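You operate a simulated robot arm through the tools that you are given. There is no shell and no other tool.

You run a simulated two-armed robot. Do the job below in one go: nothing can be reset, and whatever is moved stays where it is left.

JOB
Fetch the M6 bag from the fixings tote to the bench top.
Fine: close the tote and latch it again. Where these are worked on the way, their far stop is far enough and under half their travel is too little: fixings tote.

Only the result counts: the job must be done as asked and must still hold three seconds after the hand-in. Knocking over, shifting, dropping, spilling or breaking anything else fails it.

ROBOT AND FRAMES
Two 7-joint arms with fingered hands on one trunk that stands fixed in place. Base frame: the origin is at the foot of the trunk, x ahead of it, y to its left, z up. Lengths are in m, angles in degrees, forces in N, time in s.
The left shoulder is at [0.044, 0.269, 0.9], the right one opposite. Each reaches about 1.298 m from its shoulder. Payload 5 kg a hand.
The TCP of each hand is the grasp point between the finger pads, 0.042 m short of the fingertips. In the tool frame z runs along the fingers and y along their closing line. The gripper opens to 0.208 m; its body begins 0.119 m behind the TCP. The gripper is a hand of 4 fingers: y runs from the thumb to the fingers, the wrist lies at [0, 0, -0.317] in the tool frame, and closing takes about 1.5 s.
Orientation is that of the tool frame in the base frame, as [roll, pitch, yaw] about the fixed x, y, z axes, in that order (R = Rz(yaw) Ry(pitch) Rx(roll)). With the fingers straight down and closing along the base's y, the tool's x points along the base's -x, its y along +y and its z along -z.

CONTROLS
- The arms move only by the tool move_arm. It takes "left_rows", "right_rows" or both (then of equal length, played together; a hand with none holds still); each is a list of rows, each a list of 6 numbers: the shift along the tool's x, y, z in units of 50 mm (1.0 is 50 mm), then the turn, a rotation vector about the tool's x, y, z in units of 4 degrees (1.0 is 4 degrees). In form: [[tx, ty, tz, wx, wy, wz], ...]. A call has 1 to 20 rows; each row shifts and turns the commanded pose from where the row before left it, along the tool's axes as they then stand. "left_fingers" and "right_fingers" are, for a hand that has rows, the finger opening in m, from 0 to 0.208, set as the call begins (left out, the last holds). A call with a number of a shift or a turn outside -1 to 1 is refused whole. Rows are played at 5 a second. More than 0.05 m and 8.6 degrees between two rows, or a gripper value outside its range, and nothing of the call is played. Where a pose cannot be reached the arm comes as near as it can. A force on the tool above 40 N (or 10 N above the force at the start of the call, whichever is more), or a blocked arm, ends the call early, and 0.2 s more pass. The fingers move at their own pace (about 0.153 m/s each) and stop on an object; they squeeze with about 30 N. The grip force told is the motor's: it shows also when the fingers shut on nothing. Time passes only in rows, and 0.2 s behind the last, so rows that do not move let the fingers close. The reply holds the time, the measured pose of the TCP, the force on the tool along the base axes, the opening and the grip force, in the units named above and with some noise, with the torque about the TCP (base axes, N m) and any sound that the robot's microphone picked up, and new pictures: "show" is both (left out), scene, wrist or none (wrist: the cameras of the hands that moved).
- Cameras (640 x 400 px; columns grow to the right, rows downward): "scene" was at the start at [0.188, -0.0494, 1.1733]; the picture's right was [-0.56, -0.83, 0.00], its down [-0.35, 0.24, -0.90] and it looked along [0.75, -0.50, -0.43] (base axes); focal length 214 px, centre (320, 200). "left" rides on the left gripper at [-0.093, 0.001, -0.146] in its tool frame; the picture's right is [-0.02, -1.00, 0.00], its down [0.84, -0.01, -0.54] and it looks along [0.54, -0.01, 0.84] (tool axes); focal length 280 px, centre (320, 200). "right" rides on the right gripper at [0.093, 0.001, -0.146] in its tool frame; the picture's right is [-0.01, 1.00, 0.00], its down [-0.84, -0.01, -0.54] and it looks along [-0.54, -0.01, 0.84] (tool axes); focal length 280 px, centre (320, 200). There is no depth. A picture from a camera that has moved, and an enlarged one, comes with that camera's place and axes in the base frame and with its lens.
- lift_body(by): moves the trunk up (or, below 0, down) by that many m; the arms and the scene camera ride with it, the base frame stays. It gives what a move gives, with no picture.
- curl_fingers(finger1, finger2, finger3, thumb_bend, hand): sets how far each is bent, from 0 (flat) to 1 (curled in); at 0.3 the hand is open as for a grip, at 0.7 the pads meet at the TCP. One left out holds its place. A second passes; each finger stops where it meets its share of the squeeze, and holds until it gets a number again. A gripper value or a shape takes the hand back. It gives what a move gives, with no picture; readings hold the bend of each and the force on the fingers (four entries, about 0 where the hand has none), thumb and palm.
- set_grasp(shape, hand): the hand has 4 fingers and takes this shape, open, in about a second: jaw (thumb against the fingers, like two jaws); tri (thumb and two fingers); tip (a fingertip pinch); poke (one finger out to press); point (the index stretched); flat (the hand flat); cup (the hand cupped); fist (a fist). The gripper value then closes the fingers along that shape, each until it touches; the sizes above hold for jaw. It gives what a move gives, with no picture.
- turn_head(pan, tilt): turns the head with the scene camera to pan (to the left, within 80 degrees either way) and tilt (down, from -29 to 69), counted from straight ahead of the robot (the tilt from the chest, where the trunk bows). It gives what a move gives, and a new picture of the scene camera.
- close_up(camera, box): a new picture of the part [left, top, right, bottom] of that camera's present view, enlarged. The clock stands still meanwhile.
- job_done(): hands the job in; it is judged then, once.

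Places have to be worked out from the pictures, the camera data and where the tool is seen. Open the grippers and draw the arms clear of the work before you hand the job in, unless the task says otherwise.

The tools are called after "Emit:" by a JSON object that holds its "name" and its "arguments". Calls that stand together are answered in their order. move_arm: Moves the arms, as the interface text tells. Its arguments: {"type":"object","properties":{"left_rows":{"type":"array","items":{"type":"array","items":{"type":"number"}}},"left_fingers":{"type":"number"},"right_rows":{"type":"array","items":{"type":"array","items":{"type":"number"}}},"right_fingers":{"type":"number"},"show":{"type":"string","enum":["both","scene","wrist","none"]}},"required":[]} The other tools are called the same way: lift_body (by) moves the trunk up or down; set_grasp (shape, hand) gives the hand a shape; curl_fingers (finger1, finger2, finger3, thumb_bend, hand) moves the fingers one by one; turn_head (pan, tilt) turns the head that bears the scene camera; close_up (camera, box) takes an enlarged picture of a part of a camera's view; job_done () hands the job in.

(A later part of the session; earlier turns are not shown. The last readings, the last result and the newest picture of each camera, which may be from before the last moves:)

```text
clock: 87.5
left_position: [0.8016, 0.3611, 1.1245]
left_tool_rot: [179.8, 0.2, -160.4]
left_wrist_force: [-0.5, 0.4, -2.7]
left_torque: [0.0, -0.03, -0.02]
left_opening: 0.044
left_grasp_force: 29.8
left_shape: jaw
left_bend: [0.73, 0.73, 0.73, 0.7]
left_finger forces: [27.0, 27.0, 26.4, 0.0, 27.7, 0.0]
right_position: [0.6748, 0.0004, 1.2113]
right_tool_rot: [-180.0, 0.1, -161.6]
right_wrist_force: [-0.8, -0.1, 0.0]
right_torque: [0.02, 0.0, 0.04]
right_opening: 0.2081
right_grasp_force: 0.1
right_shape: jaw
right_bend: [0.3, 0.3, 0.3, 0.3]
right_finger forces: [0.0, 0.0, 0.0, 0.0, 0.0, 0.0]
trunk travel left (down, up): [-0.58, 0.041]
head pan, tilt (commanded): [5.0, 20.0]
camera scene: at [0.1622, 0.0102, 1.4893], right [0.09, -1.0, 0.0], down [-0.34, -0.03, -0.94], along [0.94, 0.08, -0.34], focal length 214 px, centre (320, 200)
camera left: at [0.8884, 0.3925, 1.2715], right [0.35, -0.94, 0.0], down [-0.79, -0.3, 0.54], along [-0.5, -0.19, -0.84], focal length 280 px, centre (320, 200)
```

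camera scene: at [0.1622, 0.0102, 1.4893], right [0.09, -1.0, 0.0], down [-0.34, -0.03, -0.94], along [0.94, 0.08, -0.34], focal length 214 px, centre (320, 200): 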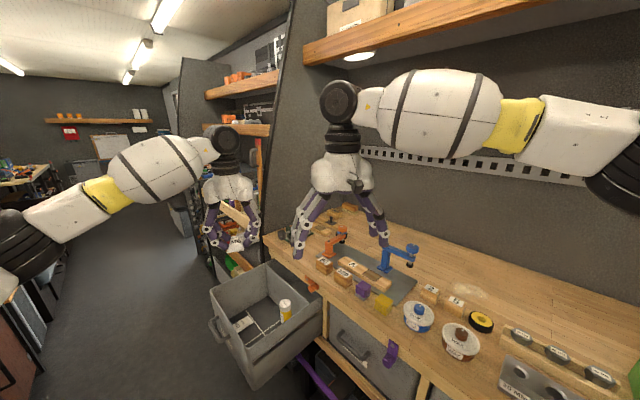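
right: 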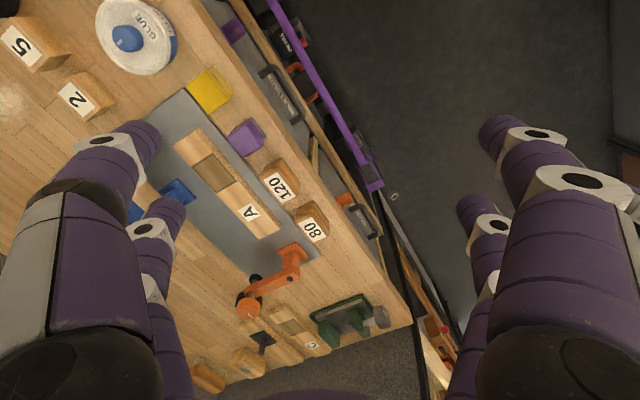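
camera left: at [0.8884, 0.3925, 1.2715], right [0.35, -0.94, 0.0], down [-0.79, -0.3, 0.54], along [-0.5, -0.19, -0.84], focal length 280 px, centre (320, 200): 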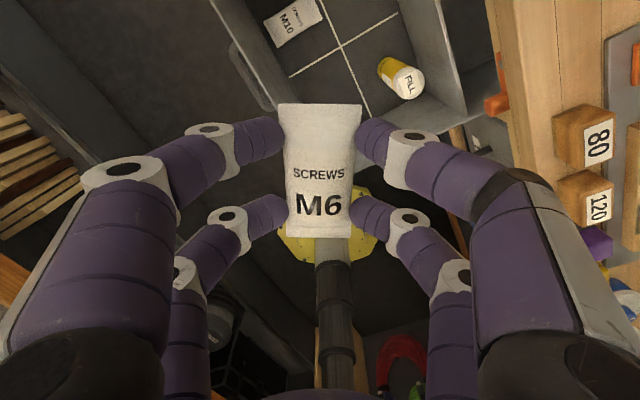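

The bag's yaw has 30° left to go, and the left forearm will soon pass close to the right hand. I finish the yaw and at the same time move the right hand back and to the right, out of the way.

Emit:
{"name": "move_arm", "arguments": {"left_rows": [[0, 0, 0, 0, 0, -1], [0, 0, 0, 0, 0, -1], [0, 0, 0, 0, 0, -1], [0, 0, 0, 0, 0, -1], [0, 0, 0, 0, 0, -1], [0, 0, 0, 0, 0, -1], [0, 0, 0, 0, 0, -1], [0, 0, 0, 0, 0, -0.5]], "right_rows": [[0.632, -0.633, 0, 0, 0, 0], [0.632, -0.633, 0, 0, 0, 0], [0.632, -0.633, 0, 0, 0, 0], [0.632, -0.633, 0, 0, 0, 0], [0.632, -0.633, 0, 0, 0, 0], [0, 0, 0, 0, 0, 0], [0, 0, 0, 0, 0, 0], [0, 0, 0, 0, 0, 0]], "show": "both"}}

```text
clock: 89.3
left_position: [0.801, 0.3615, 1.1222]
left_tool_rot: [180.0, 0.2, -130.5]
left_wrist_force: [0.5, 0.3, -1.8]
left_torque: [-0.07, 0.03, 0.0]
left_opening: 0.0438
left_grasp_force: 29.9
left_shape: jaw
left_bend: [0.73, 0.73, 0.73, 0.7]
left_finger forces: [27.0, 26.9, 26.4, 0.0, 27.5, 0.0]
right_position: [0.5758, -0.1994, 1.2101]
right_tool_rot: [-180.0, 0.1, -161.7]
right_wrist_force: [0.3, 0.1, -0.2]
right_torque: [-0.06, 0.03, -0.02]
right_opening: 0.2077
right_grasp_force: 0.0
right_shape: jaw
right_bend: [0.3, 0.3, 0.3, 0.3]
right_finger forces: [0.0, 0.0, 0.0, 0.0, 0.0, 0.1]
trunk travel left (down, up): [-0.58, 0.041]
head pan, tilt (commanded): [5.0, 20.0]
camera scene: at [0.1626, 0.0108, 1.4892], right [0.09, -1.0, 0.0], down [-0.34, -0.03, -0.94], along [0.94, 0.08, -0.34], focal length 214 px, centre (320, 200)
camera right: at [0.4872, -0.2281, 1.3559], right [-0.3, 0.95, 0.0], down [0.8, 0.25, 0.54], along [0.51, 0.16, -0.84], focal length 280 px, centre (320, 200)
camera left: at [0.8605, 0.4328, 1.271], right [0.77, -0.64, 0.0], down [-0.54, -0.65, 0.54], along [-0.34, -0.41, -0.84], focal length 280 px, centre (320, 200)
```

scene: 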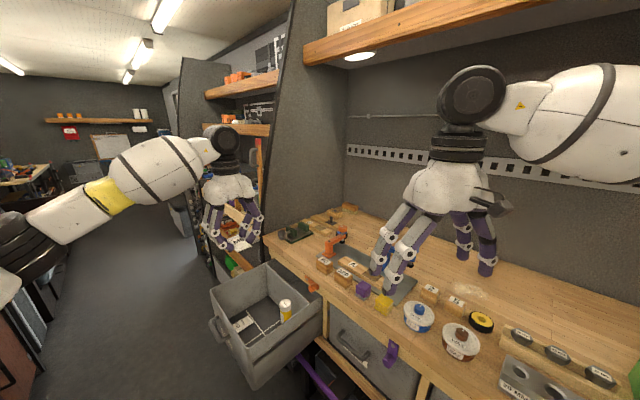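
right: 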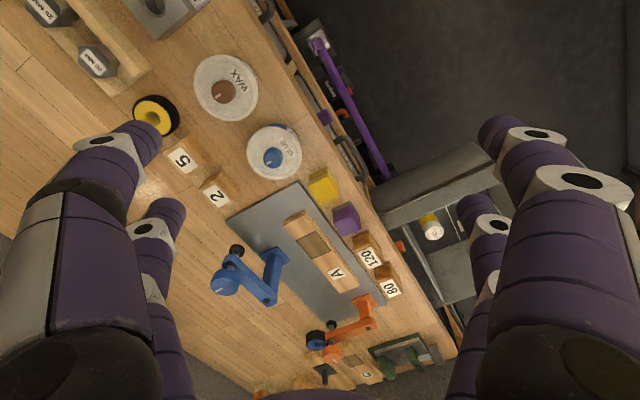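
left: 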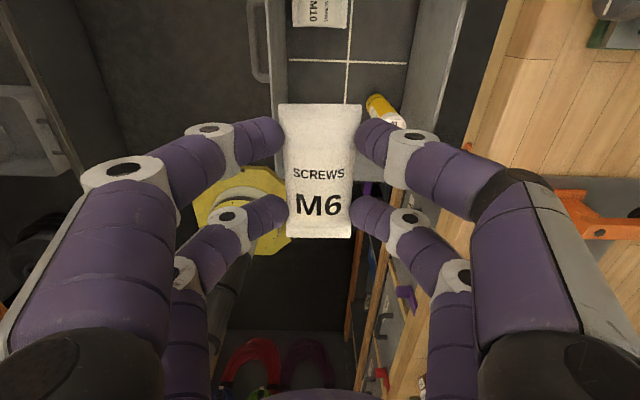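

The yaw is done and the right camera now overlooks the bench. I enlarge the area between the 80 block, the orange clamp and the green vice to fix the set-down spot.

Emit:
{"name": "close_up", "arguments": {"camera": "right", "box": [310, 240, 470, 400]}}

Emit:
{"name": "close_up", "arguments": {"camera": "scene", "box": [250, 190, 410, 290]}}

```text
2.50 times, centred on (390, 320) of right
camera zoom: at [0.4872, -0.2281, 1.3559], right [-0.3, 0.95, 0.0], down [0.8, 0.25, 0.54], along [0.51, 0.16, -0.84], focal length 701 px, centre (145, -100)
```

zoom: 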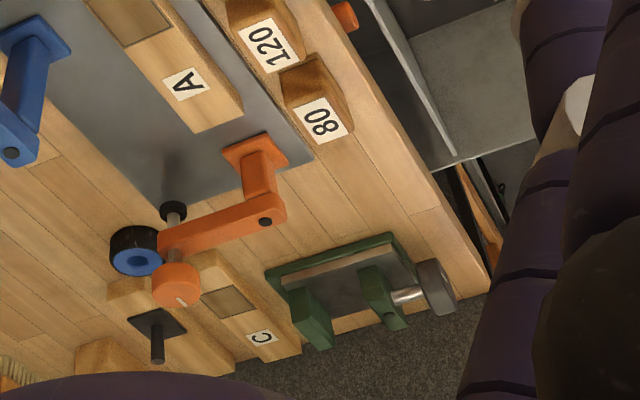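

```text
4.00 times, centred on (330, 240) of scene
camera zoom: at [0.1626, 0.0108, 1.4892], right [0.09, -1.0, 0.0], down [-0.34, -0.03, -0.94], along [0.94, 0.08, -0.34], focal length 858 px, centre (280, 40)
```

zoom: 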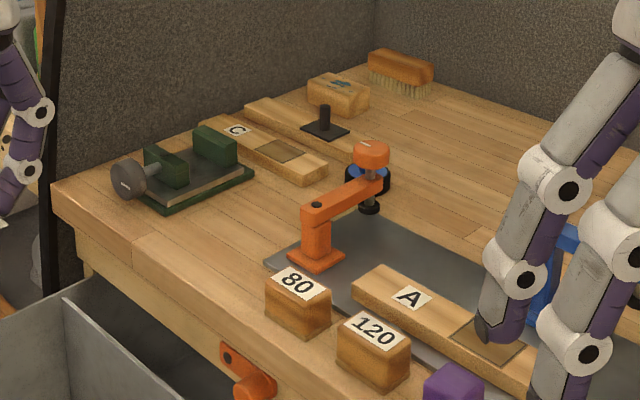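

The free patch is d 0.71–0.87 behind the edge (n≈-0.607), between the clamp base and the vice. I move the bag over to d≈0.78, n≈-0.648 at height and check.

Emit:
{"name": "move_arm", "arguments": {"left_rows": [[0.048, -0.9, 0, 0, 0, 0], [0.048, -0.9, 0, 0, 0, 0], [0.048, -0.9, 0, 0, 0, 0], [0.048, -0.9, 0, 0, 0, 0], [0.048, -0.94, 0, 0, 0, 0], [0.048, -0.94, 0, 0, 0, 0], [0, 0, 0, 0, 0, 0]], "show": "both"}}

Emit:
{"name": "close_up", "arguments": {"camera": "right", "box": [310, 200, 550, 400]}}

```text
clock: 90.9
left_position: [0.9581, 0.1797, 1.1131]
left_tool_rot: [180.0, 0.3, -130.5]
left_wrist_force: [-0.3, -1.8, -0.3]
left_torque: [0.21, -0.09, -0.04]
left_opening: 0.0436
left_grasp_force: 30.0
left_shape: jaw
left_bend: [0.73, 0.73, 0.73, 0.7]
left_finger forces: [26.8, 27.0, 26.5, 0.0, 27.5, 0.0]
left hand out of reach, approached as far as the arm can: row 5, 6
right_position: [0.5746, -0.201, 1.2104]
right_tool_rot: [179.9, 0.1, -161.6]
right_wrist_force: [0.0, -1.1, -0.1]
right_torque: [0.14, -0.07, -0.02]
right_opening: 0.2079
right_grasp_force: 0.1
right_shape: jaw
right_bend: [0.3, 0.3, 0.3, 0.3]
right_finger forces: [0.0, 0.0, 0.0, 0.0, 0.1, 0.1]
trunk travel left (down, up): [-0.58, 0.041]
head pan, tilt (commanded): [5.0, 20.0]
camera scene: at [0.1612, 0.0089, 1.4894], right [0.09, -1.0, 0.0], down [-0.34, -0.03, -0.94], along [0.94, 0.08, -0.34], focal length 214 px, centre (320, 200)
camera left: at [1.0169, 0.251, 1.262], right [0.77, -0.64, 0.0], down [-0.54, -0.65, 0.53], along [-0.34, -0.41, -0.85], focal length 280 px, centre (320, 200)
```

scene: 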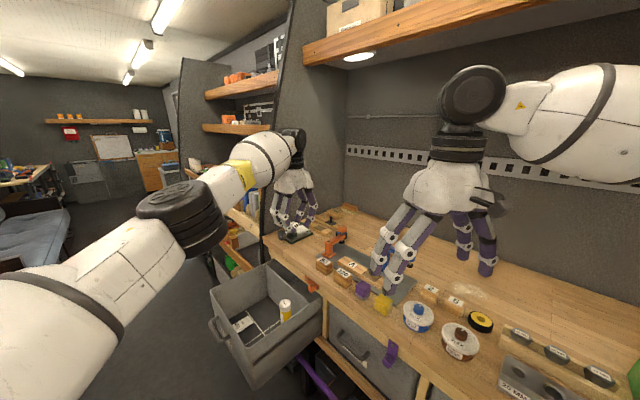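
left: 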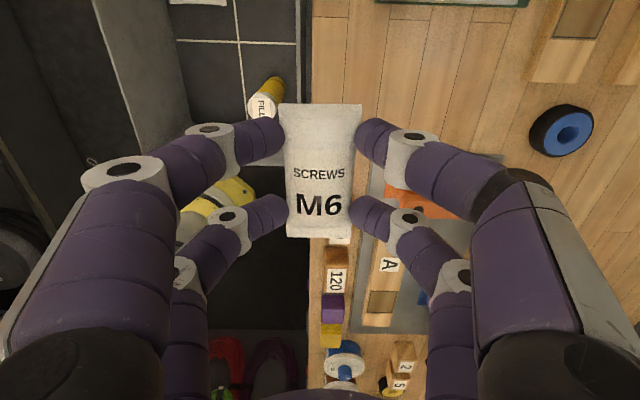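

```text
2.00 times, centred on (430, 300) of right
camera zoom: at [0.486, -0.23, 1.3562], right [-0.3, 0.95, 0.0], down [0.8, 0.25, 0.54], along [0.52, 0.16, -0.84], focal length 561 px, centre (100, 0)
```

zoom: 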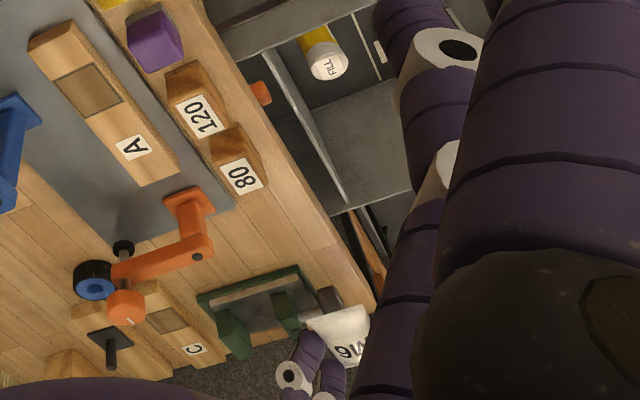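

The vertical pose there is slightly beyond reach, so I tip the hand 8° with the wrist toward me, which makes it reachable and tilts the bag by only a few millimetres. Then I lower to just above the bench.

Emit:
{"name": "move_arm", "arguments": {"left_rows": [[0, 0, 0, 1, 0, 0], [0, 0, 0, 1, 0, 0], [0, 0.127, 0.905, 0, 0, 0], [0, 0.127, 0.905, 0, 0, 0], [0, 0.1, 0.7, 0, 0, 0], [0, 0, 0, 0, 0, 0]], "show": "both"}}

Emit:
{"name": "close_up", "arguments": {"camera": "scene", "box": [240, 170, 400, 290]}}

```text
clock: 92.3
left_position: [0.9585, 0.1833, 0.9864]
left_tool_rot: [-171.9, 0.2, -130.4]
left_wrist_force: [-0.4, -0.2, -1.0]
left_torque: [0.05, -0.05, 0.0]
left_opening: 0.0436
left_grasp_force: 30.2
left_shape: jaw
left_bend: [0.73, 0.73, 0.73, 0.7]
left_finger forces: [26.9, 27.0, 26.4, 0.1, 27.3, 0.1]
right_position: [0.5741, -0.2003, 1.212]
right_tool_rot: [-180.0, 0.1, -161.5]
right_wrist_force: [-1.0, -0.1, 0.8]
right_torque: [-0.01, -0.08, 0.0]
right_opening: 0.2079
right_grasp_force: 0.1
right_shape: jaw
right_bend: [0.3, 0.3, 0.3, 0.3]
right_finger forces: [0.1, 0.0, 0.0, 0.0, 0.0, 0.1]
trunk travel left (down, up): [-0.58, 0.041]
head pan, tilt (commanded): [5.0, 20.0]
camera scene: at [0.1611, 0.0098, 1.4896], right [0.09, -1.0, 0.0], down [-0.34, -0.03, -0.94], along [0.94, 0.08, -0.34], focal length 214 px, centre (320, 200)
camera left: at [1.002, 0.2672, 1.1332], right [0.76, -0.63, 0.14], down [-0.6, -0.6, 0.53], along [-0.25, -0.49, -0.84], focal length 280 px, centre (320, 200)
```

scene: 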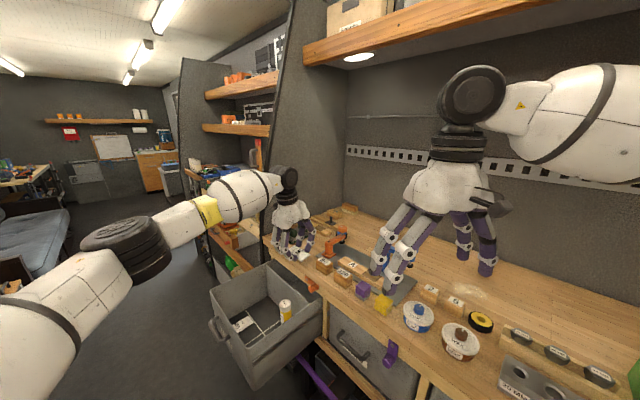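
left: 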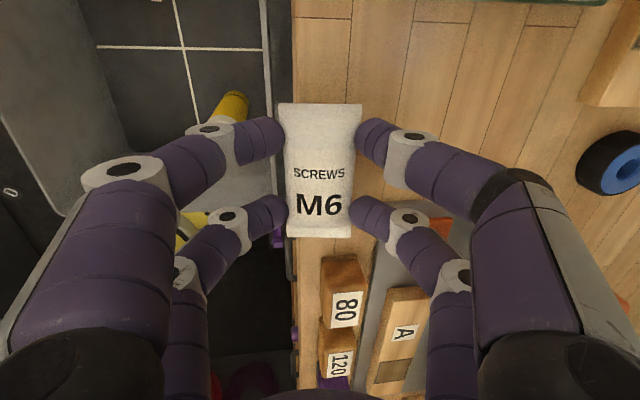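

```text
3.33 times, centred on (320, 230) of scene
camera zoom: at [0.1611, 0.0098, 1.4896], right [0.09, -1.0, 0.0], down [-0.34, -0.03, -0.94], along [0.94, 0.08, -0.34], focal length 715 px, centre (320, 100)
```

zoom: 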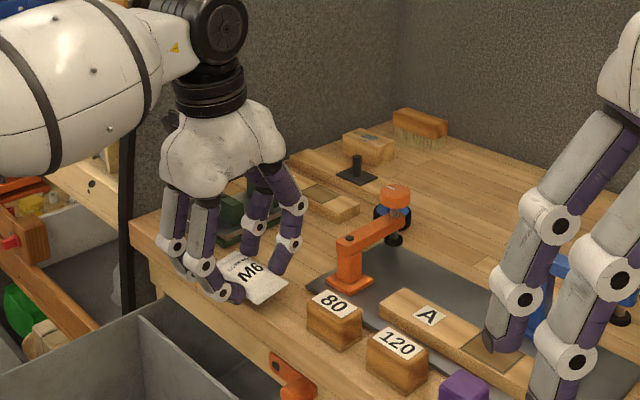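

The bag is just over the bench edge and needs to be about 35 mm further in; with the tilt there is reach for it. I shift it inward at this height.

Emit:
{"name": "move_arm", "arguments": {"left_rows": [[-0.1, -0.35, 0.049, 0, 0, 0], [-0.1, -0.35, 0.049, 0, 0, 0], [0, 0, 0, 0, 0, 0]], "show": "both"}}

Emit:
{"name": "close_up", "arguments": {"camera": "scene", "box": [240, 170, 400, 290]}}

```text
clock: 93.1
left_position: [0.9931, 0.1695, 0.9875]
left_tool_rot: [-172.0, 0.3, -130.4]
left_wrist_force: [0.3, -0.2, -1.7]
left_torque: [-0.04, 0.0, -0.03]
left_opening: 0.0434
left_grasp_force: 30.2
left_shape: jaw
left_bend: [0.73, 0.73, 0.73, 0.7]
left_finger forces: [26.9, 27.0, 26.5, 0.0, 27.3, 0.0]
right_position: [0.5748, -0.199, 1.2108]
right_tool_rot: [180.0, 0.1, -161.5]
right_wrist_force: [-0.6, 0.6, -0.8]
right_torque: [-0.02, -0.02, 0.01]
right_opening: 0.2082
right_grasp_force: 0.1
right_shape: jaw
right_bend: [0.3, 0.3, 0.3, 0.3]
right_finger forces: [0.0, 0.0, 0.1, 0.0, 0.0, 0.1]
trunk travel left (down, up): [-0.58, 0.041]
head pan, tilt (commanded): [5.0, 20.0]
camera scene: at [0.1619, 0.0105, 1.4893], right [0.09, -1.0, 0.0], down [-0.34, -0.03, -0.94], along [0.94, 0.08, -0.34], focal length 214 px, centre (320, 200)
camera left: at [1.0363, 0.2534, 1.1322], right [0.76, -0.63, 0.14], down [-0.6, -0.6, 0.53], along [-0.25, -0.49, -0.84], focal length 280 px, centre (320, 200)
```

scene: 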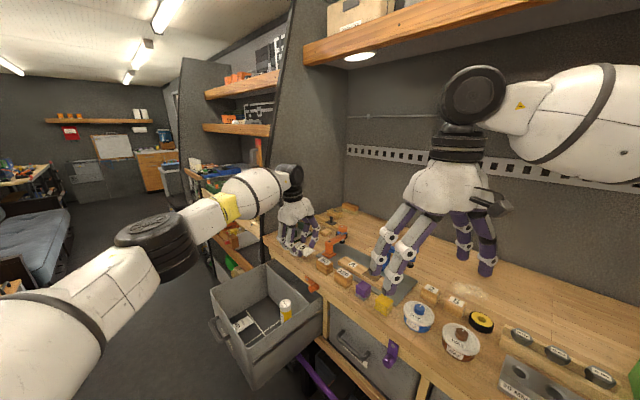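
left: 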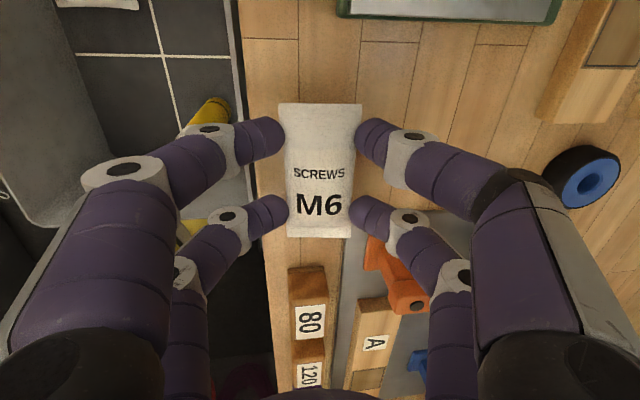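

```text
3.33 times, centred on (320, 230) of scene
camera zoom: at [0.1619, 0.0105, 1.4893], right [0.09, -1.0, 0.0], down [-0.34, -0.03, -0.94], along [0.94, 0.08, -0.34], focal length 715 px, centre (320, 100)
```

zoom: 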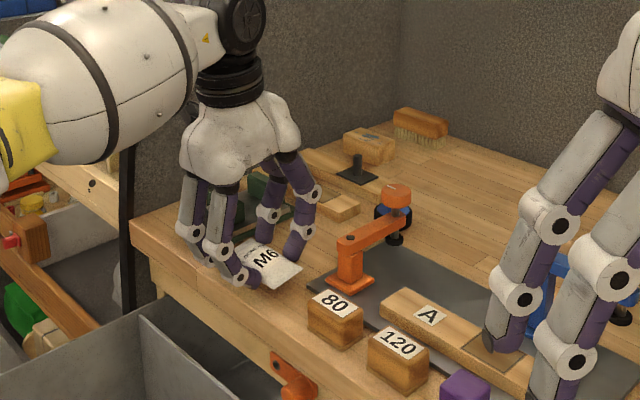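

The bag is now fully over the bench, about 30 mm inside the edge, with a clear gap to the clamp, 80 block and vice. I lower in 5 mm steps and watch the force.

Emit:
{"name": "move_arm", "arguments": {"left_rows": [[0, 0.014, 0.099, 0, 0, 0], [0, 0.014, 0.099, 0, 0, 0], [0, 0.014, 0.099, 0, 0, 0], [0, 0, 0, 0, 0, 0]], "show": "none"}}

```text
clock: 94.1
left_position: [0.9931, 0.1682, 0.9753]
left_tool_rot: [-171.9, 0.2, -130.3]
left_wrist_force: [3.1, 4.6, 34.9]
left_torque: [0.57, 0.39, -0.12]
left_opening: 0.0466
left_grasp_force: 30.1
left_shape: jaw
left_bend: [0.74, 0.74, 0.73, 0.7]
left_finger forces: [34.6, 36.1, 34.0, 0.0, 36.0, 0.0]
right_position: [0.5732, -0.1992, 1.2109]
right_tool_rot: [179.9, 0.3, -161.6]
right_wrist_force: [0.0, -0.2, 0.2]
right_torque: [-0.02, -0.03, -0.03]
right_opening: 0.2083
right_grasp_force: 0.0
right_shape: jaw
right_bend: [0.3, 0.3, 0.3, 0.3]
right_finger forces: [0.1, 0.1, 0.0, 0.1, 0.0, 0.1]
trunk travel left (down, up): [-0.58, 0.041]
head pan, tilt (commanded): [5.0, 20.0]
```

The bag has touched down (35 N). I ease up about 2.5 mm to relieve the press, then open the fingers.

Emit:
{"name": "move_arm", "arguments": {"left_rows": [[0, -0.007, -0.05, 0, 0, 0], [0, 0, 0, 0, 0, 0]], "show": "none"}}

Emit:
{"name": "move_arm", "arguments": {"left_rows": [[0, 0, 0, 0, 0, 0], [0, 0, 0, 0, 0, 0], [0, 0, 0, 0, 0, 0], [0, 0, 0, 0, 0, 0]], "left_fingers": 0.075, "show": "both"}}

```text
clock: 94.7
left_position: [0.9913, 0.1667, 0.9744]
left_tool_rot: [-171.9, 0.2, -130.4]
left_wrist_force: [6.5, 6.8, 33.0]
left_torque: [0.65, 0.24, -0.08]
left_opening: 0.0466
left_grasp_force: 30.2
left_shape: jaw
left_bend: [0.74, 0.74, 0.73, 0.7]
left_finger forces: [34.0, 35.3, 33.9, 0.0, 36.4, 0.1]
right_position: [0.5742, -0.2007, 1.2109]
right_tool_rot: [180.0, 0.2, -161.7]
right_wrist_force: [0.3, 0.3, 0.5]
right_torque: [-0.02, -0.05, 0.02]
right_opening: 0.2078
right_grasp_force: 0.0
right_shape: jaw
right_bend: [0.3, 0.3, 0.3, 0.3]
right_finger forces: [0.0, 0.0, 0.0, 0.0, 0.1, 0.0]
trunk travel left (down, up): [-0.58, 0.041]
head pan, tilt (commanded): [5.0, 20.0]
```

```text
clock: 95.7
left_position: [0.9916, 0.1659, 0.9737]
left_tool_rot: [-172.0, 0.3, -130.6]
left_wrist_force: [-0.7, -0.2, 0.6]
left_torque: [-0.02, -0.08, -0.03]
left_opening: 0.0745
left_grasp_force: 0.0
left_shape: jaw
left_bend: [0.74, 0.74, 0.74, 0.7]
left_finger forces: [0.0, 0.0, 0.1, 0.1, 0.0, 0.0]
right_position: [0.575, -0.1999, 1.2114]
right_tool_rot: [-180.0, 0.1, -161.6]
right_wrist_force: [-1.4, 0.7, -0.2]
right_torque: [0.04, -0.02, 0.01]
right_opening: 0.208
right_grasp_force: 0.0
right_shape: jaw
right_bend: [0.3, 0.3, 0.3, 0.3]
right_finger forces: [0.1, 0.1, 0.0, 0.0, 0.0, 0.0]
trunk travel left (down, up): [-0.58, 0.041]
head pan, tilt (commanded): [5.0, 20.0]
camera scene: at [0.1616, 0.0101, 1.4893], right [0.09, -1.0, 0.0], down [-0.34, -0.03, -0.94], along [0.94, 0.08, -0.34], focal length 214 px, centre (320, 200)
camera left: at [1.0358, 0.2512, 1.1189], right [0.76, -0.63, 0.14], down [-0.6, -0.6, 0.53], along [-0.25, -0.49, -0.83], focal length 280 px, centre (320, 200)
```

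scene: 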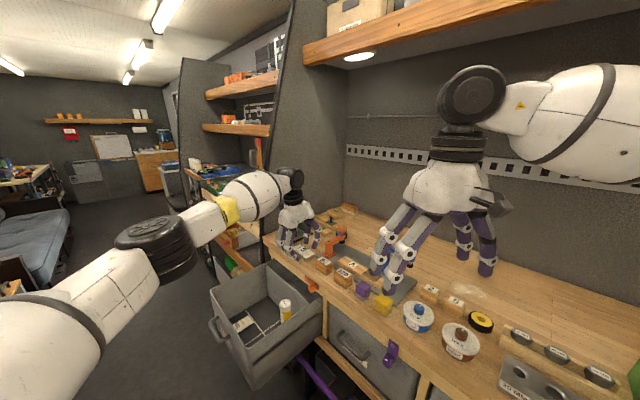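
left: 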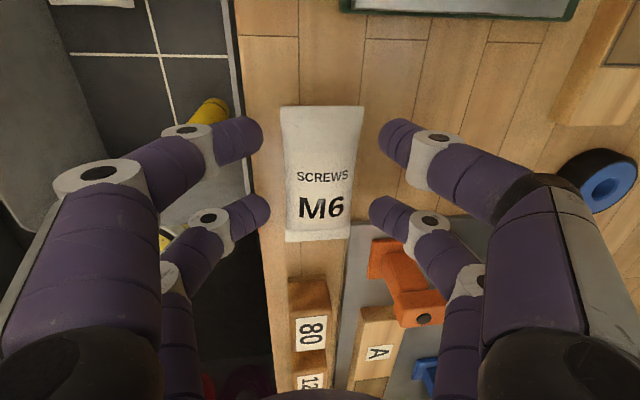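

The bag lies on the bench top and the fingers are clear of it. I raise the hand straight back out along its axis.

Emit:
{"name": "move_arm", "arguments": {"left_rows": [[0, 0, -0.4, 0, 0, 0], [0, 0, -0.8, 0, 0, 0], [0, 0, -0.9, 0, 0, 0], [0, 0, -0.9, 0, 0, 0], [0, 0, 0, 0, 0, 0]], "show": "both"}}

Emit:
{"name": "close_up", "arguments": {"camera": "scene", "box": [240, 190, 400, 310]}}

```text
clock: 96.9
left_position: [0.9761, 0.1816, 1.1213]
left_tool_rot: [-172.1, 0.1, -130.4]
left_wrist_force: [-0.3, 0.7, -0.6]
left_torque: [-0.06, 0.05, -0.01]
left_opening: 0.0747
left_grasp_force: 0.1
left_shape: jaw
left_bend: [0.74, 0.74, 0.74, 0.7]
left_finger forces: [0.1, 0.1, 0.0, 0.0, 0.0, 0.0]
right_position: [0.5773, -0.1994, 1.2098]
right_tool_rot: [180.0, 0.0, -161.6]
right_wrist_force: [0.4, 0.0, 0.2]
right_torque: [-0.08, 0.11, 0.04]
right_opening: 0.208
right_grasp_force: 0.1
right_shape: jaw
right_bend: [0.3, 0.3, 0.3, 0.3]
right_finger forces: [0.1, 0.1, 0.1, 0.1, 0.0, 0.0]
trunk travel left (down, up): [-0.58, 0.041]
head pan, tilt (commanded): [5.0, 20.0]
camera scene: at [0.163, 0.0105, 1.489], right [0.09, -1.0, 0.0], down [-0.34, -0.03, -0.94], along [0.94, 0.08, -0.34], focal length 214 px, centre (320, 200)
camera left: at [1.0207, 0.265, 1.2661], right [0.76, -0.63, 0.14], down [-0.59, -0.6, 0.53], along [-0.25, -0.49, -0.83], focal length 280 px, centre (320, 200)
```

scene: 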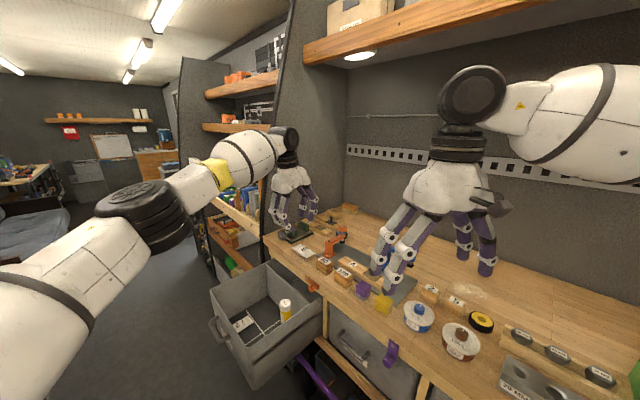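
left: 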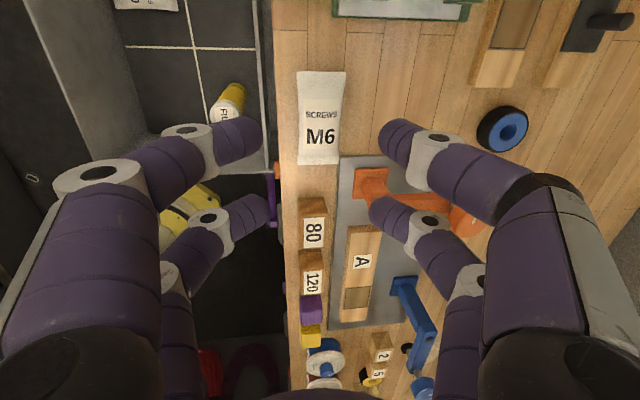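

```text
3.33 times, centred on (320, 250) of scene
camera zoom: at [0.163, 0.0105, 1.489], right [0.09, -1.0, 0.0], down [-0.34, -0.03, -0.94], along [0.94, 0.08, -0.34], focal length 715 px, centre (320, 33)
```

zoom: 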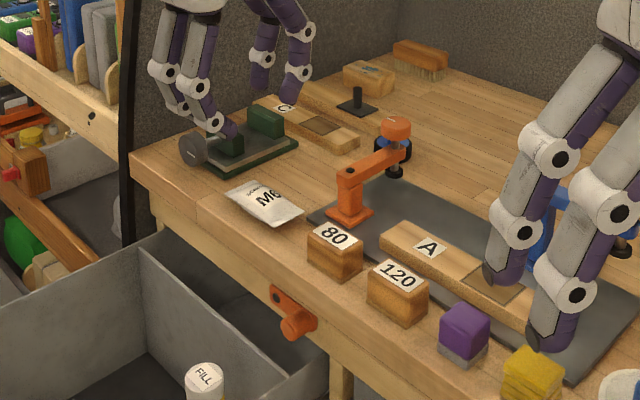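

The M6 bag lies flat and safe on the bench. Now I move the left hand back out over the aisle and take out the tilt, ready to turn it for pushing the tote shut.

Emit:
{"name": "move_arm", "arguments": {"left_rows": [[0, 0.95, -0.134, 0, 0, 0], [0, 0.95, -0.134, 0, 0, 0], [0, 0.95, -0.134, 0, 0, 0], [0, 0.95, -0.134, 0, 0, 0], [0, 0.95, -0.134, 0, 0, 0], [0, 0.95, -0.134, 0, 0, 0], [0, 0.95, -0.134, 0, 0, 0], [0, 0.95, -0.134, 0, 0, 0], [0, 0.95, -0.134, 0, 0, 0], [0, 0, 0, -1, 0, 0], [0, 0, 0, -1, 0, 0], [0, 0, 0, 0, 0, 0]], "left_fingers": 0.0, "show": "scene"}}

```text
clock: 99.5
left_position: [0.6476, 0.4595, 1.1209]
left_tool_rot: [180.0, 0.2, -130.5]
left_wrist_force: [0.3, -0.2, -0.3]
left_torque: [0.03, 0.06, 0.0]
left_opening: 0.0
left_grasp_force: 29.7
left_shape: jaw
left_bend: [0.7, 0.7, 0.7, 0.7]
left_finger forces: [0.0, 0.0, 0.0, 0.0, 0.0, 0.0]
right_position: [0.5763, -0.1993, 1.2101]
right_tool_rot: [-180.0, 0.1, -161.6]
right_wrist_force: [1.4, -0.5, -0.2]
right_torque: [0.02, 0.05, 0.03]
right_opening: 0.2081
right_grasp_force: 0.1
right_shape: jaw
right_bend: [0.3, 0.3, 0.3, 0.3]
right_finger forces: [0.0, 0.0, 0.1, 0.1, 0.0, 0.0]
trunk travel left (down, up): [-0.58, 0.041]
head pan, tilt (commanded): [5.0, 20.0]
camera scene: at [0.1628, 0.0098, 1.4891], right [0.09, -1.0, 0.0], down [-0.34, -0.03, -0.94], along [0.94, 0.08, -0.34], focal length 214 px, centre (320, 200)
```

scene: 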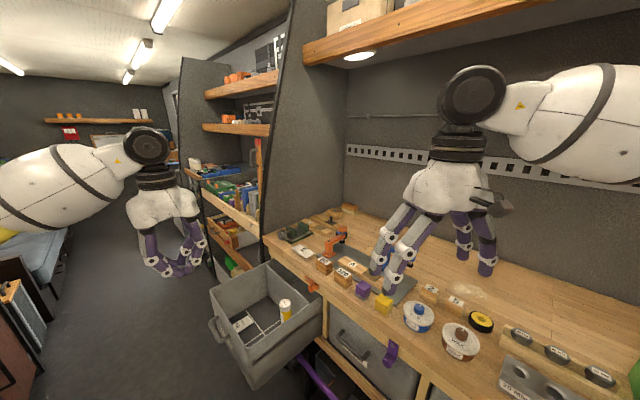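

The hand is clear over the aisle. I rotate it to point at the tote front (camera on top), using the combined turn.

Emit:
{"name": "move_arm", "arguments": {"left_rows": [[0, 0, 0, 1, -1, 1], [0, 0, 0, 1, -1, 1], [0, 0, 0, 1, -1, 1], [0, 0, 0, 1, -1, 1], [0, 0, 0, 1, -1, 1], [0, 0, 0, 1, -1, 1], [0, 0, 0, 1, -1, 1], [0, 0, 0, 1, -1, 1], [0, 0, 0, 1, -1, 1], [0, 0, 0, 1, -1, 1], [0, 0, 0, 1, -1, 1], [0, 0, 0, 1, -1, 1], [0, 0, 0, 1, -1, 1], [0, 0, 0, 1, -1, 1], [0, 0, 0, 1, -1, 1], [0, 0, 0, 1, -1, 1], [0, 0, 0, 1, -1, 1], [0, 0, 0, 0.32, -0.32, 0.32]], "show": "both"}}

```text
clock: 103.3
left_position: [0.6476, 0.4614, 1.1218]
left_tool_rot: [65.1, 89.7, 24.6]
left_wrist_force: [-0.4, 2.2, -1.7]
left_torque: [-0.07, -0.07, -0.1]
left_opening: 0.0001
left_grasp_force: 30.6
left_shape: jaw
left_bend: [0.7, 0.7, 0.7, 0.7]
left_finger forces: [0.1, 0.0, 0.1, 0.0, 0.1, 0.1]
right_position: [0.5767, -0.198, 1.2111]
right_tool_rot: [180.0, -0.1, -161.5]
right_wrist_force: [0.2, 1.2, -0.4]
right_torque: [-0.18, 0.09, 0.04]
right_opening: 0.2078
right_grasp_force: 0.1
right_shape: jaw
right_bend: [0.3, 0.3, 0.3, 0.3]
right_finger forces: [0.1, 0.1, 0.0, 0.0, 0.0, 0.1]
trunk travel left (down, up): [-0.58, 0.041]
head pan, tilt (commanded): [5.0, 20.0]
camera scene: at [0.1627, 0.0118, 1.4892], right [0.09, -1.0, 0.0], down [-0.34, -0.03, -0.94], along [0.94, 0.08, -0.34], focal length 214 px, centre (320, 200)
camera left: at [0.5374, 0.5578, 1.2159], right [-0.65, -0.76, 0.01], down [-0.41, 0.34, -0.84], along [0.64, -0.55, -0.54], focal length 280 px, centre (320, 200)
```

scene: 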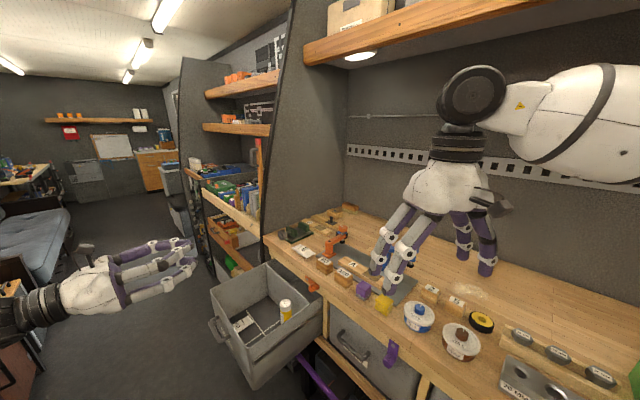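
left: 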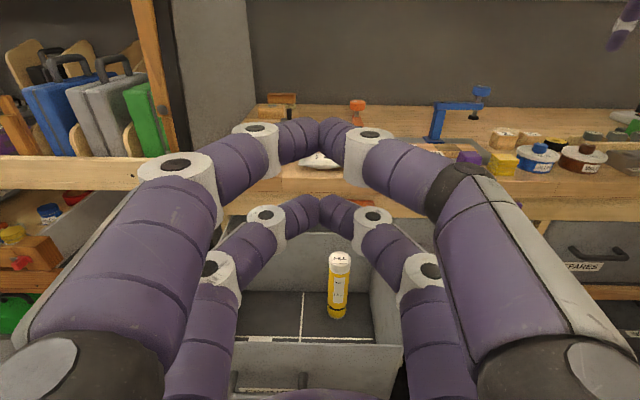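

The orientation is right: the bag sits on the bench and the bottle stands upright. I draw the left hand back 0.1 m, then lower the trunk in two steps while raising the right hand to keep it clear of the bench.

Emit:
{"name": "move_arm", "arguments": {"left_rows": [[0, 0, -0.5, 0, 0, 0], [0, 0, -0.5, 0, 0, 0], [0, 0, -0.5, 0, 0, 0], [0, 0, -0.5, 0, 0, 0]], "right_rows": [[0, 0, -0.75, 0, 0, 0], [0, 0, -0.75, 0, 0, 0], [0, 0, -0.75, 0, 0, 0], [0, 0, -0.75, 0, 0, 0]], "show": "none"}}

Emit:
{"name": "lift_body", "arguments": {"by": -0.15}}

Emit:
{"name": "move_arm", "arguments": {"right_rows": [[0, 0, -0.75, 0, 0, 0], [0, 0, -0.75, 0, 0, 0], [0, 0, -0.75, 0, 0, 0], [0, 0, -0.75, 0, 0, 0]], "show": "none"}}

Emit:
{"name": "lift_body", "arguments": {"by": -0.15}}

```text
clock: 104.3
left_position: [0.5703, 0.5239, 1.1243]
left_tool_rot: [69.5, 89.7, 29.0]
left_wrist_force: [-1.5, -0.5, 0.0]
left_torque: [0.06, 0.02, 0.13]
left_opening: 0.0
left_grasp_force: 29.9
left_shape: jaw
left_bend: [0.7, 0.7, 0.7, 0.7]
left_finger forces: [0.1, 0.0, 0.0, 0.0, 0.1, 0.0]
right_position: [0.573, -0.199, 1.3615]
right_tool_rot: [180.0, 0.1, -161.5]
right_wrist_force: [-1.7, -0.7, 1.2]
right_torque: [0.04, -0.14, 0.04]
right_opening: 0.2079
right_grasp_force: 0.0
right_shape: jaw
right_bend: [0.3, 0.3, 0.3, 0.3]
right_finger forces: [0.0, 0.1, 0.1, 0.0, 0.1, 0.0]
trunk travel left (down, up): [-0.58, 0.041]
head pan, tilt (commanded): [5.0, 20.0]
```

```text
clock: 106.1
left_position: [0.5704, 0.5256, 0.9722]
left_tool_rot: [87.1, 89.8, 46.6]
left_wrist_force: [-0.1, 0.2, 0.2]
left_torque: [0.05, 0.04, 0.04]
left_opening: 0.0
left_grasp_force: 30.2
left_shape: jaw
left_bend: [0.7, 0.7, 0.7, 0.7]
left_finger forces: [0.0, 0.1, 0.1, 0.0, 0.0, 0.0]
right_position: [0.5742, -0.1985, 1.211]
right_tool_rot: [180.0, 0.1, -161.6]
right_wrist_force: [0.2, -1.1, -0.4]
right_torque: [0.01, -0.03, 0.0]
right_opening: 0.208
right_grasp_force: 0.0
right_shape: jaw
right_bend: [0.3, 0.3, 0.3, 0.3]
right_finger forces: [0.0, 0.0, 0.0, 0.0, 0.1, 0.0]
trunk travel left (down, up): [-0.43, 0.191]
head pan, tilt (commanded): [5.0, 20.0]
```

```text
clock: 107.1
left_position: [0.5717, 0.5273, 0.9727]
left_tool_rot: [74.2, 89.8, 33.8]
left_wrist_force: [-0.5, 0.6, -0.6]
left_torque: [0.04, -0.01, 0.08]
left_opening: 0.0
left_grasp_force: 29.8
left_shape: jaw
left_bend: [0.7, 0.7, 0.7, 0.7]
left_finger forces: [0.1, 0.1, 0.0, 0.0, 0.1, 0.1]
right_position: [0.5736, -0.1984, 1.3597]
right_tool_rot: [180.0, 0.1, -161.5]
right_wrist_force: [-0.1, 0.4, 0.1]
right_torque: [-0.16, -0.18, 0.0]
right_opening: 0.208
right_grasp_force: 0.1
right_shape: jaw
right_bend: [0.3, 0.3, 0.3, 0.3]
right_finger forces: [0.0, 0.0, 0.0, 0.1, 0.0, 0.0]
trunk travel left (down, up): [-0.43, 0.191]
head pan, tilt (commanded): [5.0, 20.0]
```

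```text
clock: 108.8
left_position: [0.5711, 0.5247, 0.8237]
left_tool_rot: [77.2, 89.6, 36.5]
left_wrist_force: [-0.6, 0.2, 0.2]
left_torque: [0.06, 0.04, 0.0]
left_opening: 0.0
left_grasp_force: 29.7
left_shape: jaw
left_bend: [0.7, 0.7, 0.7, 0.7]
left_finger forces: [0.0, 0.0, 0.0, 0.0, 0.0, 0.0]
right_position: [0.5737, -0.2001, 1.2109]
right_tool_rot: [-180.0, 0.2, -161.6]
right_wrist_force: [-0.1, 0.6, 0.9]
right_torque: [-0.01, -0.15, 0.0]
right_opening: 0.208
right_grasp_force: 0.1
right_shape: jaw
right_bend: [0.3, 0.3, 0.3, 0.3]
right_finger forces: [0.1, 0.0, 0.1, 0.1, 0.0, 0.1]
trunk travel left (down, up): [-0.28, 0.341]
head pan, tilt (commanded): [5.0, 20.0]
```

The trunk is back at its first height and both hands are clear. I lower the closed left hand to below the handle at tote centre and approach the tote front.

Emit:
{"name": "move_arm", "arguments": {"left_rows": [[0.94, 0.2, 0, 0, 0, 0], [0.94, 0.2, 0, 0, 0, 0], [0.94, 0.2, 0, 0, 0, 0], [0.94, 0.2, 0, 0, 0, 0], [0, 0, 0.8, 0, 0, 0], [0, 0, 0.8, 0, 0, 0], [0, 0, 0.8, 0, 0, 0], [0, 0, 0, 0, 0, 0]], "show": "both"}}

```text
clock: 110.6
left_position: [0.6885, 0.4786, 0.6332]
left_tool_rot: [94.4, 89.9, 54.0]
left_wrist_force: [-0.5, 0.1, 0.4]
left_torque: [0.02, 0.03, -0.03]
left_opening: 0.0
left_grasp_force: 30.0
left_shape: jaw
left_bend: [0.7, 0.7, 0.7, 0.7]
left_finger forces: [0.0, 0.1, 0.0, 0.1, 0.0, 0.1]
right_position: [0.5754, -0.1993, 1.2103]
right_tool_rot: [-179.9, 0.2, -161.5]
right_wrist_force: [-1.3, 0.0, 0.2]
right_torque: [0.03, 0.01, 0.0]
right_opening: 0.208
right_grasp_force: 0.0
right_shape: jaw
right_bend: [0.3, 0.3, 0.3, 0.3]
right_finger forces: [0.0, 0.0, 0.1, 0.1, 0.0, 0.0]
trunk travel left (down, up): [-0.28, 0.341]
head pan, tilt (commanded): [5.0, 20.0]
camera scene: at [0.2044, 0.0101, 1.1818], right [0.09, -1.0, 0.0], down [-0.34, -0.03, -0.94], along [0.94, 0.08, -0.34], focal length 214 px, centre (320, 200)
camera left: at [0.5783, 0.5736, 0.7282], right [-0.65, -0.76, 0.01], down [-0.42, 0.34, -0.84], along [0.64, -0.55, -0.54], focal length 280 px, centre (320, 200)
```

scene: 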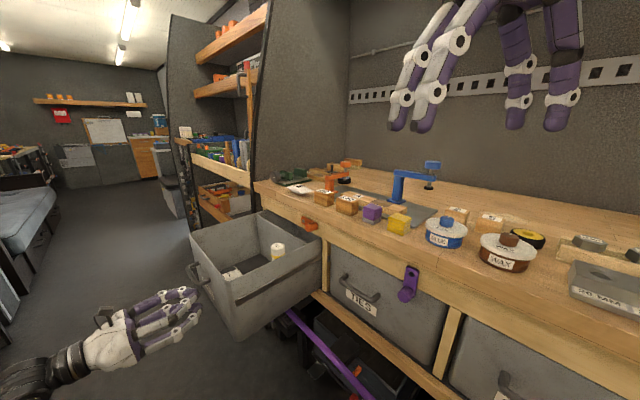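
left: 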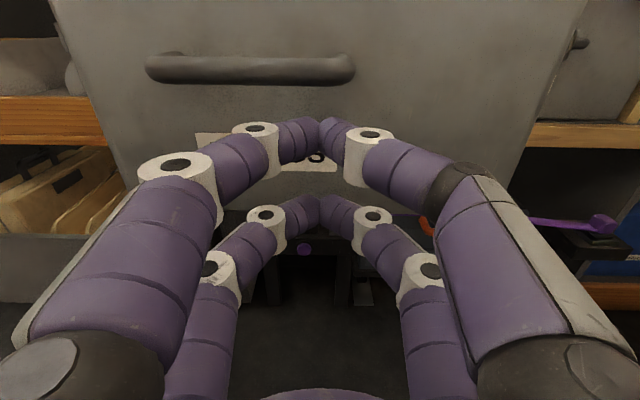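

The closed fingertips aim at the tote front below the handle. I push gently and slowly so the bottle inside stays upright.

Emit:
{"name": "move_arm", "arguments": {"left_rows": [[0, 0, 0.3, 0, 0, 0], [0, 0, 0.3, 0, 0, 0], [0, 0, 0.2, 0, 0, 0], [0, 0, 0.2, 0, 0, 0], [0, 0, 0.2, 0, 0, 0], [0, 0, 0.3, 0, 0, 0], [0, 0, 0.3, 0, 0, 0], [0, 0, 0.3, 0, 0, 0], [0, 0, 0.3, 0, 0, 0], [0, 0, 0.3, 0, 0, 0], [0, 0, 0.3, 0, 0, 0], [0, 0, 0.3, 0, 0, 0], [0, 0, 0.3, 0, 0, 0], [0, 0, 0.3, 0, 0, 0], [0, 0, 0.3, 0, 0, 0], [0, 0, 0.3, 0, 0, 0], [0, 0, 0.3, 0, 0, 0], [0, 0, 0.3, 0, 0, 0], [0, 0, 0.3, 0, 0, 0], [0, 0, 0.3, 0, 0, 0]], "show": "both"}}

```text
clock: 114.8
left_position: [0.9068, 0.2949, 0.6347]
left_tool_rot: [86.2, 89.8, 45.7]
left_wrist_force: [-0.7, 0.2, 0.2]
left_torque: [0.0, 0.01, -0.01]
left_opening: 0.0
left_grasp_force: 29.4
left_shape: jaw
left_bend: [0.7, 0.7, 0.7, 0.7]
left_finger forces: [0.0, 0.0, 0.0, 0.0, 0.0, 0.0]
right_position: [0.5746, -0.2, 1.2093]
right_tool_rot: [180.0, 0.1, -161.6]
right_wrist_force: [-0.6, -1.3, 0.8]
right_torque: [0.0, 0.0, 0.01]
right_opening: 0.208
right_grasp_force: 0.0
right_shape: jaw
right_bend: [0.3, 0.3, 0.3, 0.3]
right_finger forces: [0.0, 0.1, 0.0, 0.0, 0.1, 0.1]
trunk travel left (down, up): [-0.28, 0.341]
head pan, tilt (commanded): [5.0, 20.0]
camera scene: at [0.2043, 0.01, 1.1817], right [0.09, -1.0, 0.0], down [-0.34, -0.03, -0.94], along [0.94, 0.08, -0.34], focal length 214 px, centre (320, 200)
camera left: at [0.7962, 0.3887, 0.7286], right [-0.65, -0.76, 0.01], down [-0.42, 0.34, -0.84], along [0.64, -0.55, -0.54], focal length 280 px, centre (320, 200)
```

scene: 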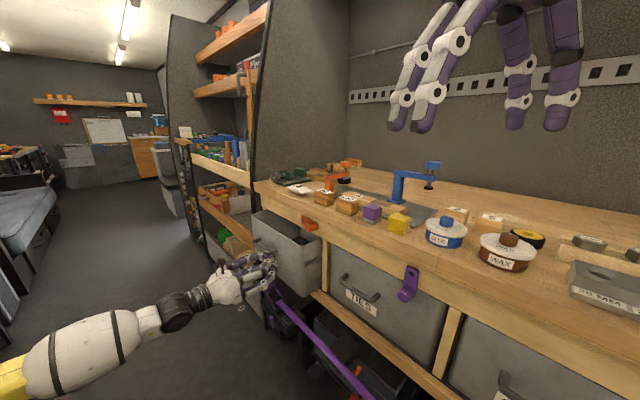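
left: 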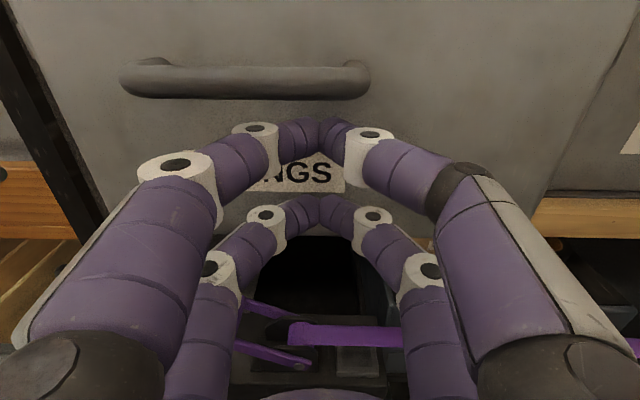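

The tote follows smoothly and is about 0.1 m from closed. I push the rest slowly until it seats.

Emit:
{"name": "move_arm", "arguments": {"left_rows": [[0, 0, 0.25, 0, 0, 0], [0, 0, 0.25, 0, 0, 0], [0, 0, 0.25, 0, 0, 0], [0, 0, 0.25, 0, 0, 0], [0, 0, 0.25, 0, 0, 0], [0, 0, 0.2, 0, 0, 0], [0, 0, 0.15, 0, 0, 0], [0, 0, 0.1, 0, 0, 0], [0, 0, 0.1, 0, 0, 0], [0, 0, 0.1, 0, 0, 0], [0, 0, 0.1, 0, 0, 0]], "show": "both"}}

```text
clock: 117.1
left_position: [0.9769, 0.2345, 0.6353]
left_tool_rot: [80.1, 89.7, 39.8]
left_wrist_force: [-31.3, 17.8, 4.5]
left_torque: [-0.36, -0.43, -0.45]
left_opening: 0.0002
left_grasp_force: 30.0
left_shape: jaw
left_bend: [0.7, 0.7, 0.7, 0.7]
left_finger forces: [0.0, 0.1, 0.0, 0.0, 0.0, 0.0]
right_position: [0.5743, -0.198, 1.211]
right_tool_rot: [179.9, 0.0, -161.5]
right_wrist_force: [-1.2, -1.1, 0.5]
right_torque: [0.05, 0.03, 0.01]
right_opening: 0.2082
right_grasp_force: 0.0
right_shape: jaw
right_bend: [0.3, 0.3, 0.3, 0.3]
right_finger forces: [0.0, 0.0, 0.0, 0.0, 0.1, 0.0]
trunk travel left (down, up): [-0.28, 0.341]
head pan, tilt (commanded): [5.0, 20.0]
stopped in row 11 (left hand): the force on the tool passed its limit at 49 N (the readings are from after the stop); the commanded pose is now the measured one
camera scene: at [0.203, 0.0108, 1.1821], right [0.09, -1.0, 0.0], down [-0.34, -0.03, -0.94], along [0.94, 0.08, -0.34], focal length 214 px, centre (320, 200)
camera left: at [0.8652, 0.3298, 0.7286], right [-0.65, -0.76, 0.01], down [-0.41, 0.34, -0.84], along [0.64, -0.55, -0.54], focal length 280 px, centre (320, 200)
```

scene: 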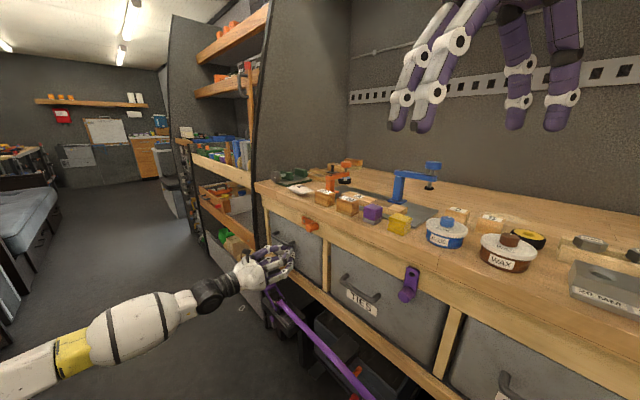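
left: 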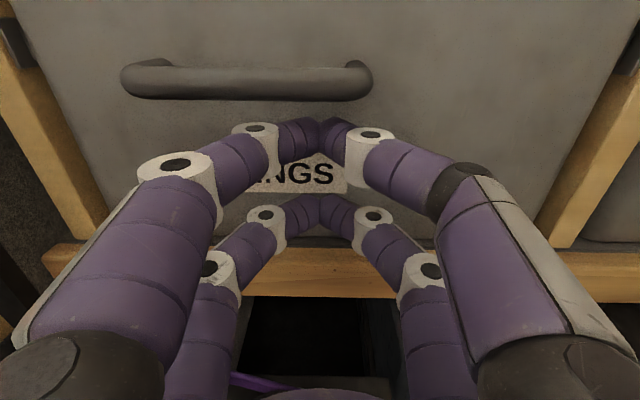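

The tote seated with a firm stop (49 N) at its original position. I draw back and move the hand up in front of the latch knob.

Emit:
{"name": "move_arm", "arguments": {"left_rows": [[0, 0, -0.8, 0, 0, 0], [0, 0, -0.8, 0, 0, 0], [0, 0, -0.8, 0, 0, 0], [-0.6, -0.65, 0, 0, 0, 0], [-0.6, -0.65, 0, 0, 0, 0], [-0.6, -0.65, 0, 0, 0, 0], [-0.6, -0.65, 0, 0, 0, 0], [-0.6, -0.6, 0, 0, 0, 0], [0, 0, 0, 0, 0, 0]], "left_fingers": 0.06, "show": "both"}}

Emit:
{"name": "close_up", "arguments": {"camera": "left", "box": [200, 30, 440, 180]}}

```text
clock: 119.1
left_position: [0.7814, 0.1894, 0.7827]
left_tool_rot: [100.2, 89.7, 59.7]
left_wrist_force: [0.1, -0.3, 0.1]
left_torque: [-0.03, 0.04, 0.04]
left_opening: 0.0599
left_grasp_force: 0.0
left_shape: jaw
left_bend: [0.73, 0.73, 0.73, 0.7]
left_finger forces: [0.0, 0.0, 0.0, 0.0, 0.1, 0.1]
right_position: [0.5761, -0.1992, 1.2099]
right_tool_rot: [-180.0, 0.1, -161.5]
right_wrist_force: [0.3, 0.1, 0.6]
right_torque: [0.05, -0.01, 0.0]
right_opening: 0.2082
right_grasp_force: 0.1
right_shape: jaw
right_bend: [0.3, 0.3, 0.3, 0.3]
right_finger forces: [0.0, 0.1, 0.1, 0.1, 0.0, 0.0]
trunk travel left (down, up): [-0.28, 0.341]
head pan, tilt (commanded): [5.0, 20.0]
camera scene: at [0.2043, 0.01, 1.1817], right [0.09, -1.0, 0.0], down [-0.34, -0.03, -0.94], along [0.94, 0.08, -0.34], focal length 214 px, centre (320, 200)
camera left: at [0.6714, 0.2846, 0.8775], right [-0.65, -0.76, 0.01], down [-0.42, 0.34, -0.84], along [0.64, -0.55, -0.54], focal length 280 px, centre (320, 200)
```

scene: 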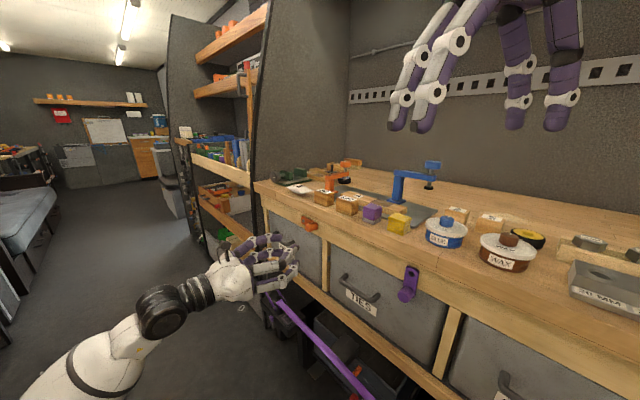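
left: 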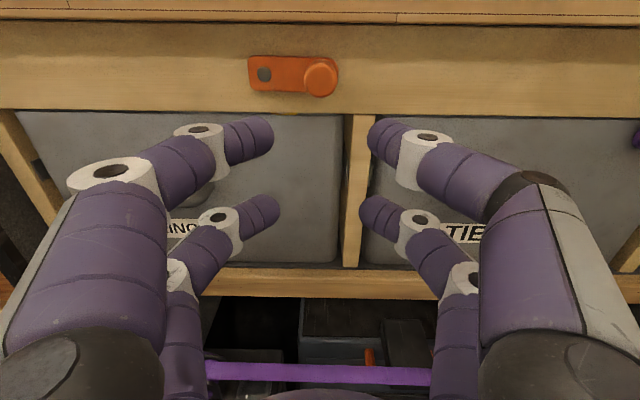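

```text
2.67 times, centred on (320, 105) of left
camera zoom: at [0.6714, 0.2846, 0.8775], right [-0.65, -0.76, 0.01], down [-0.42, 0.34, -0.84], along [0.64, -0.55, -0.54], focal length 748 px, centre (320, 453)
```

zoom: 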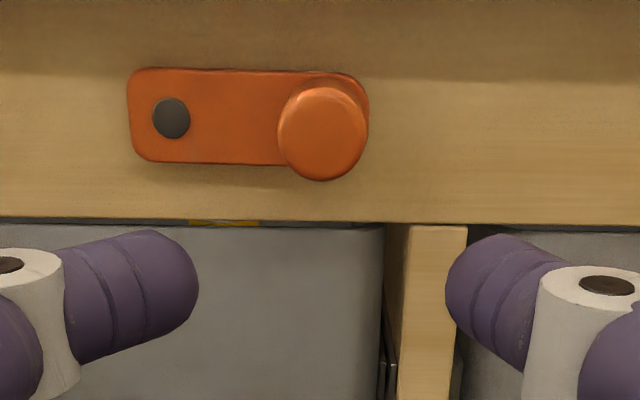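

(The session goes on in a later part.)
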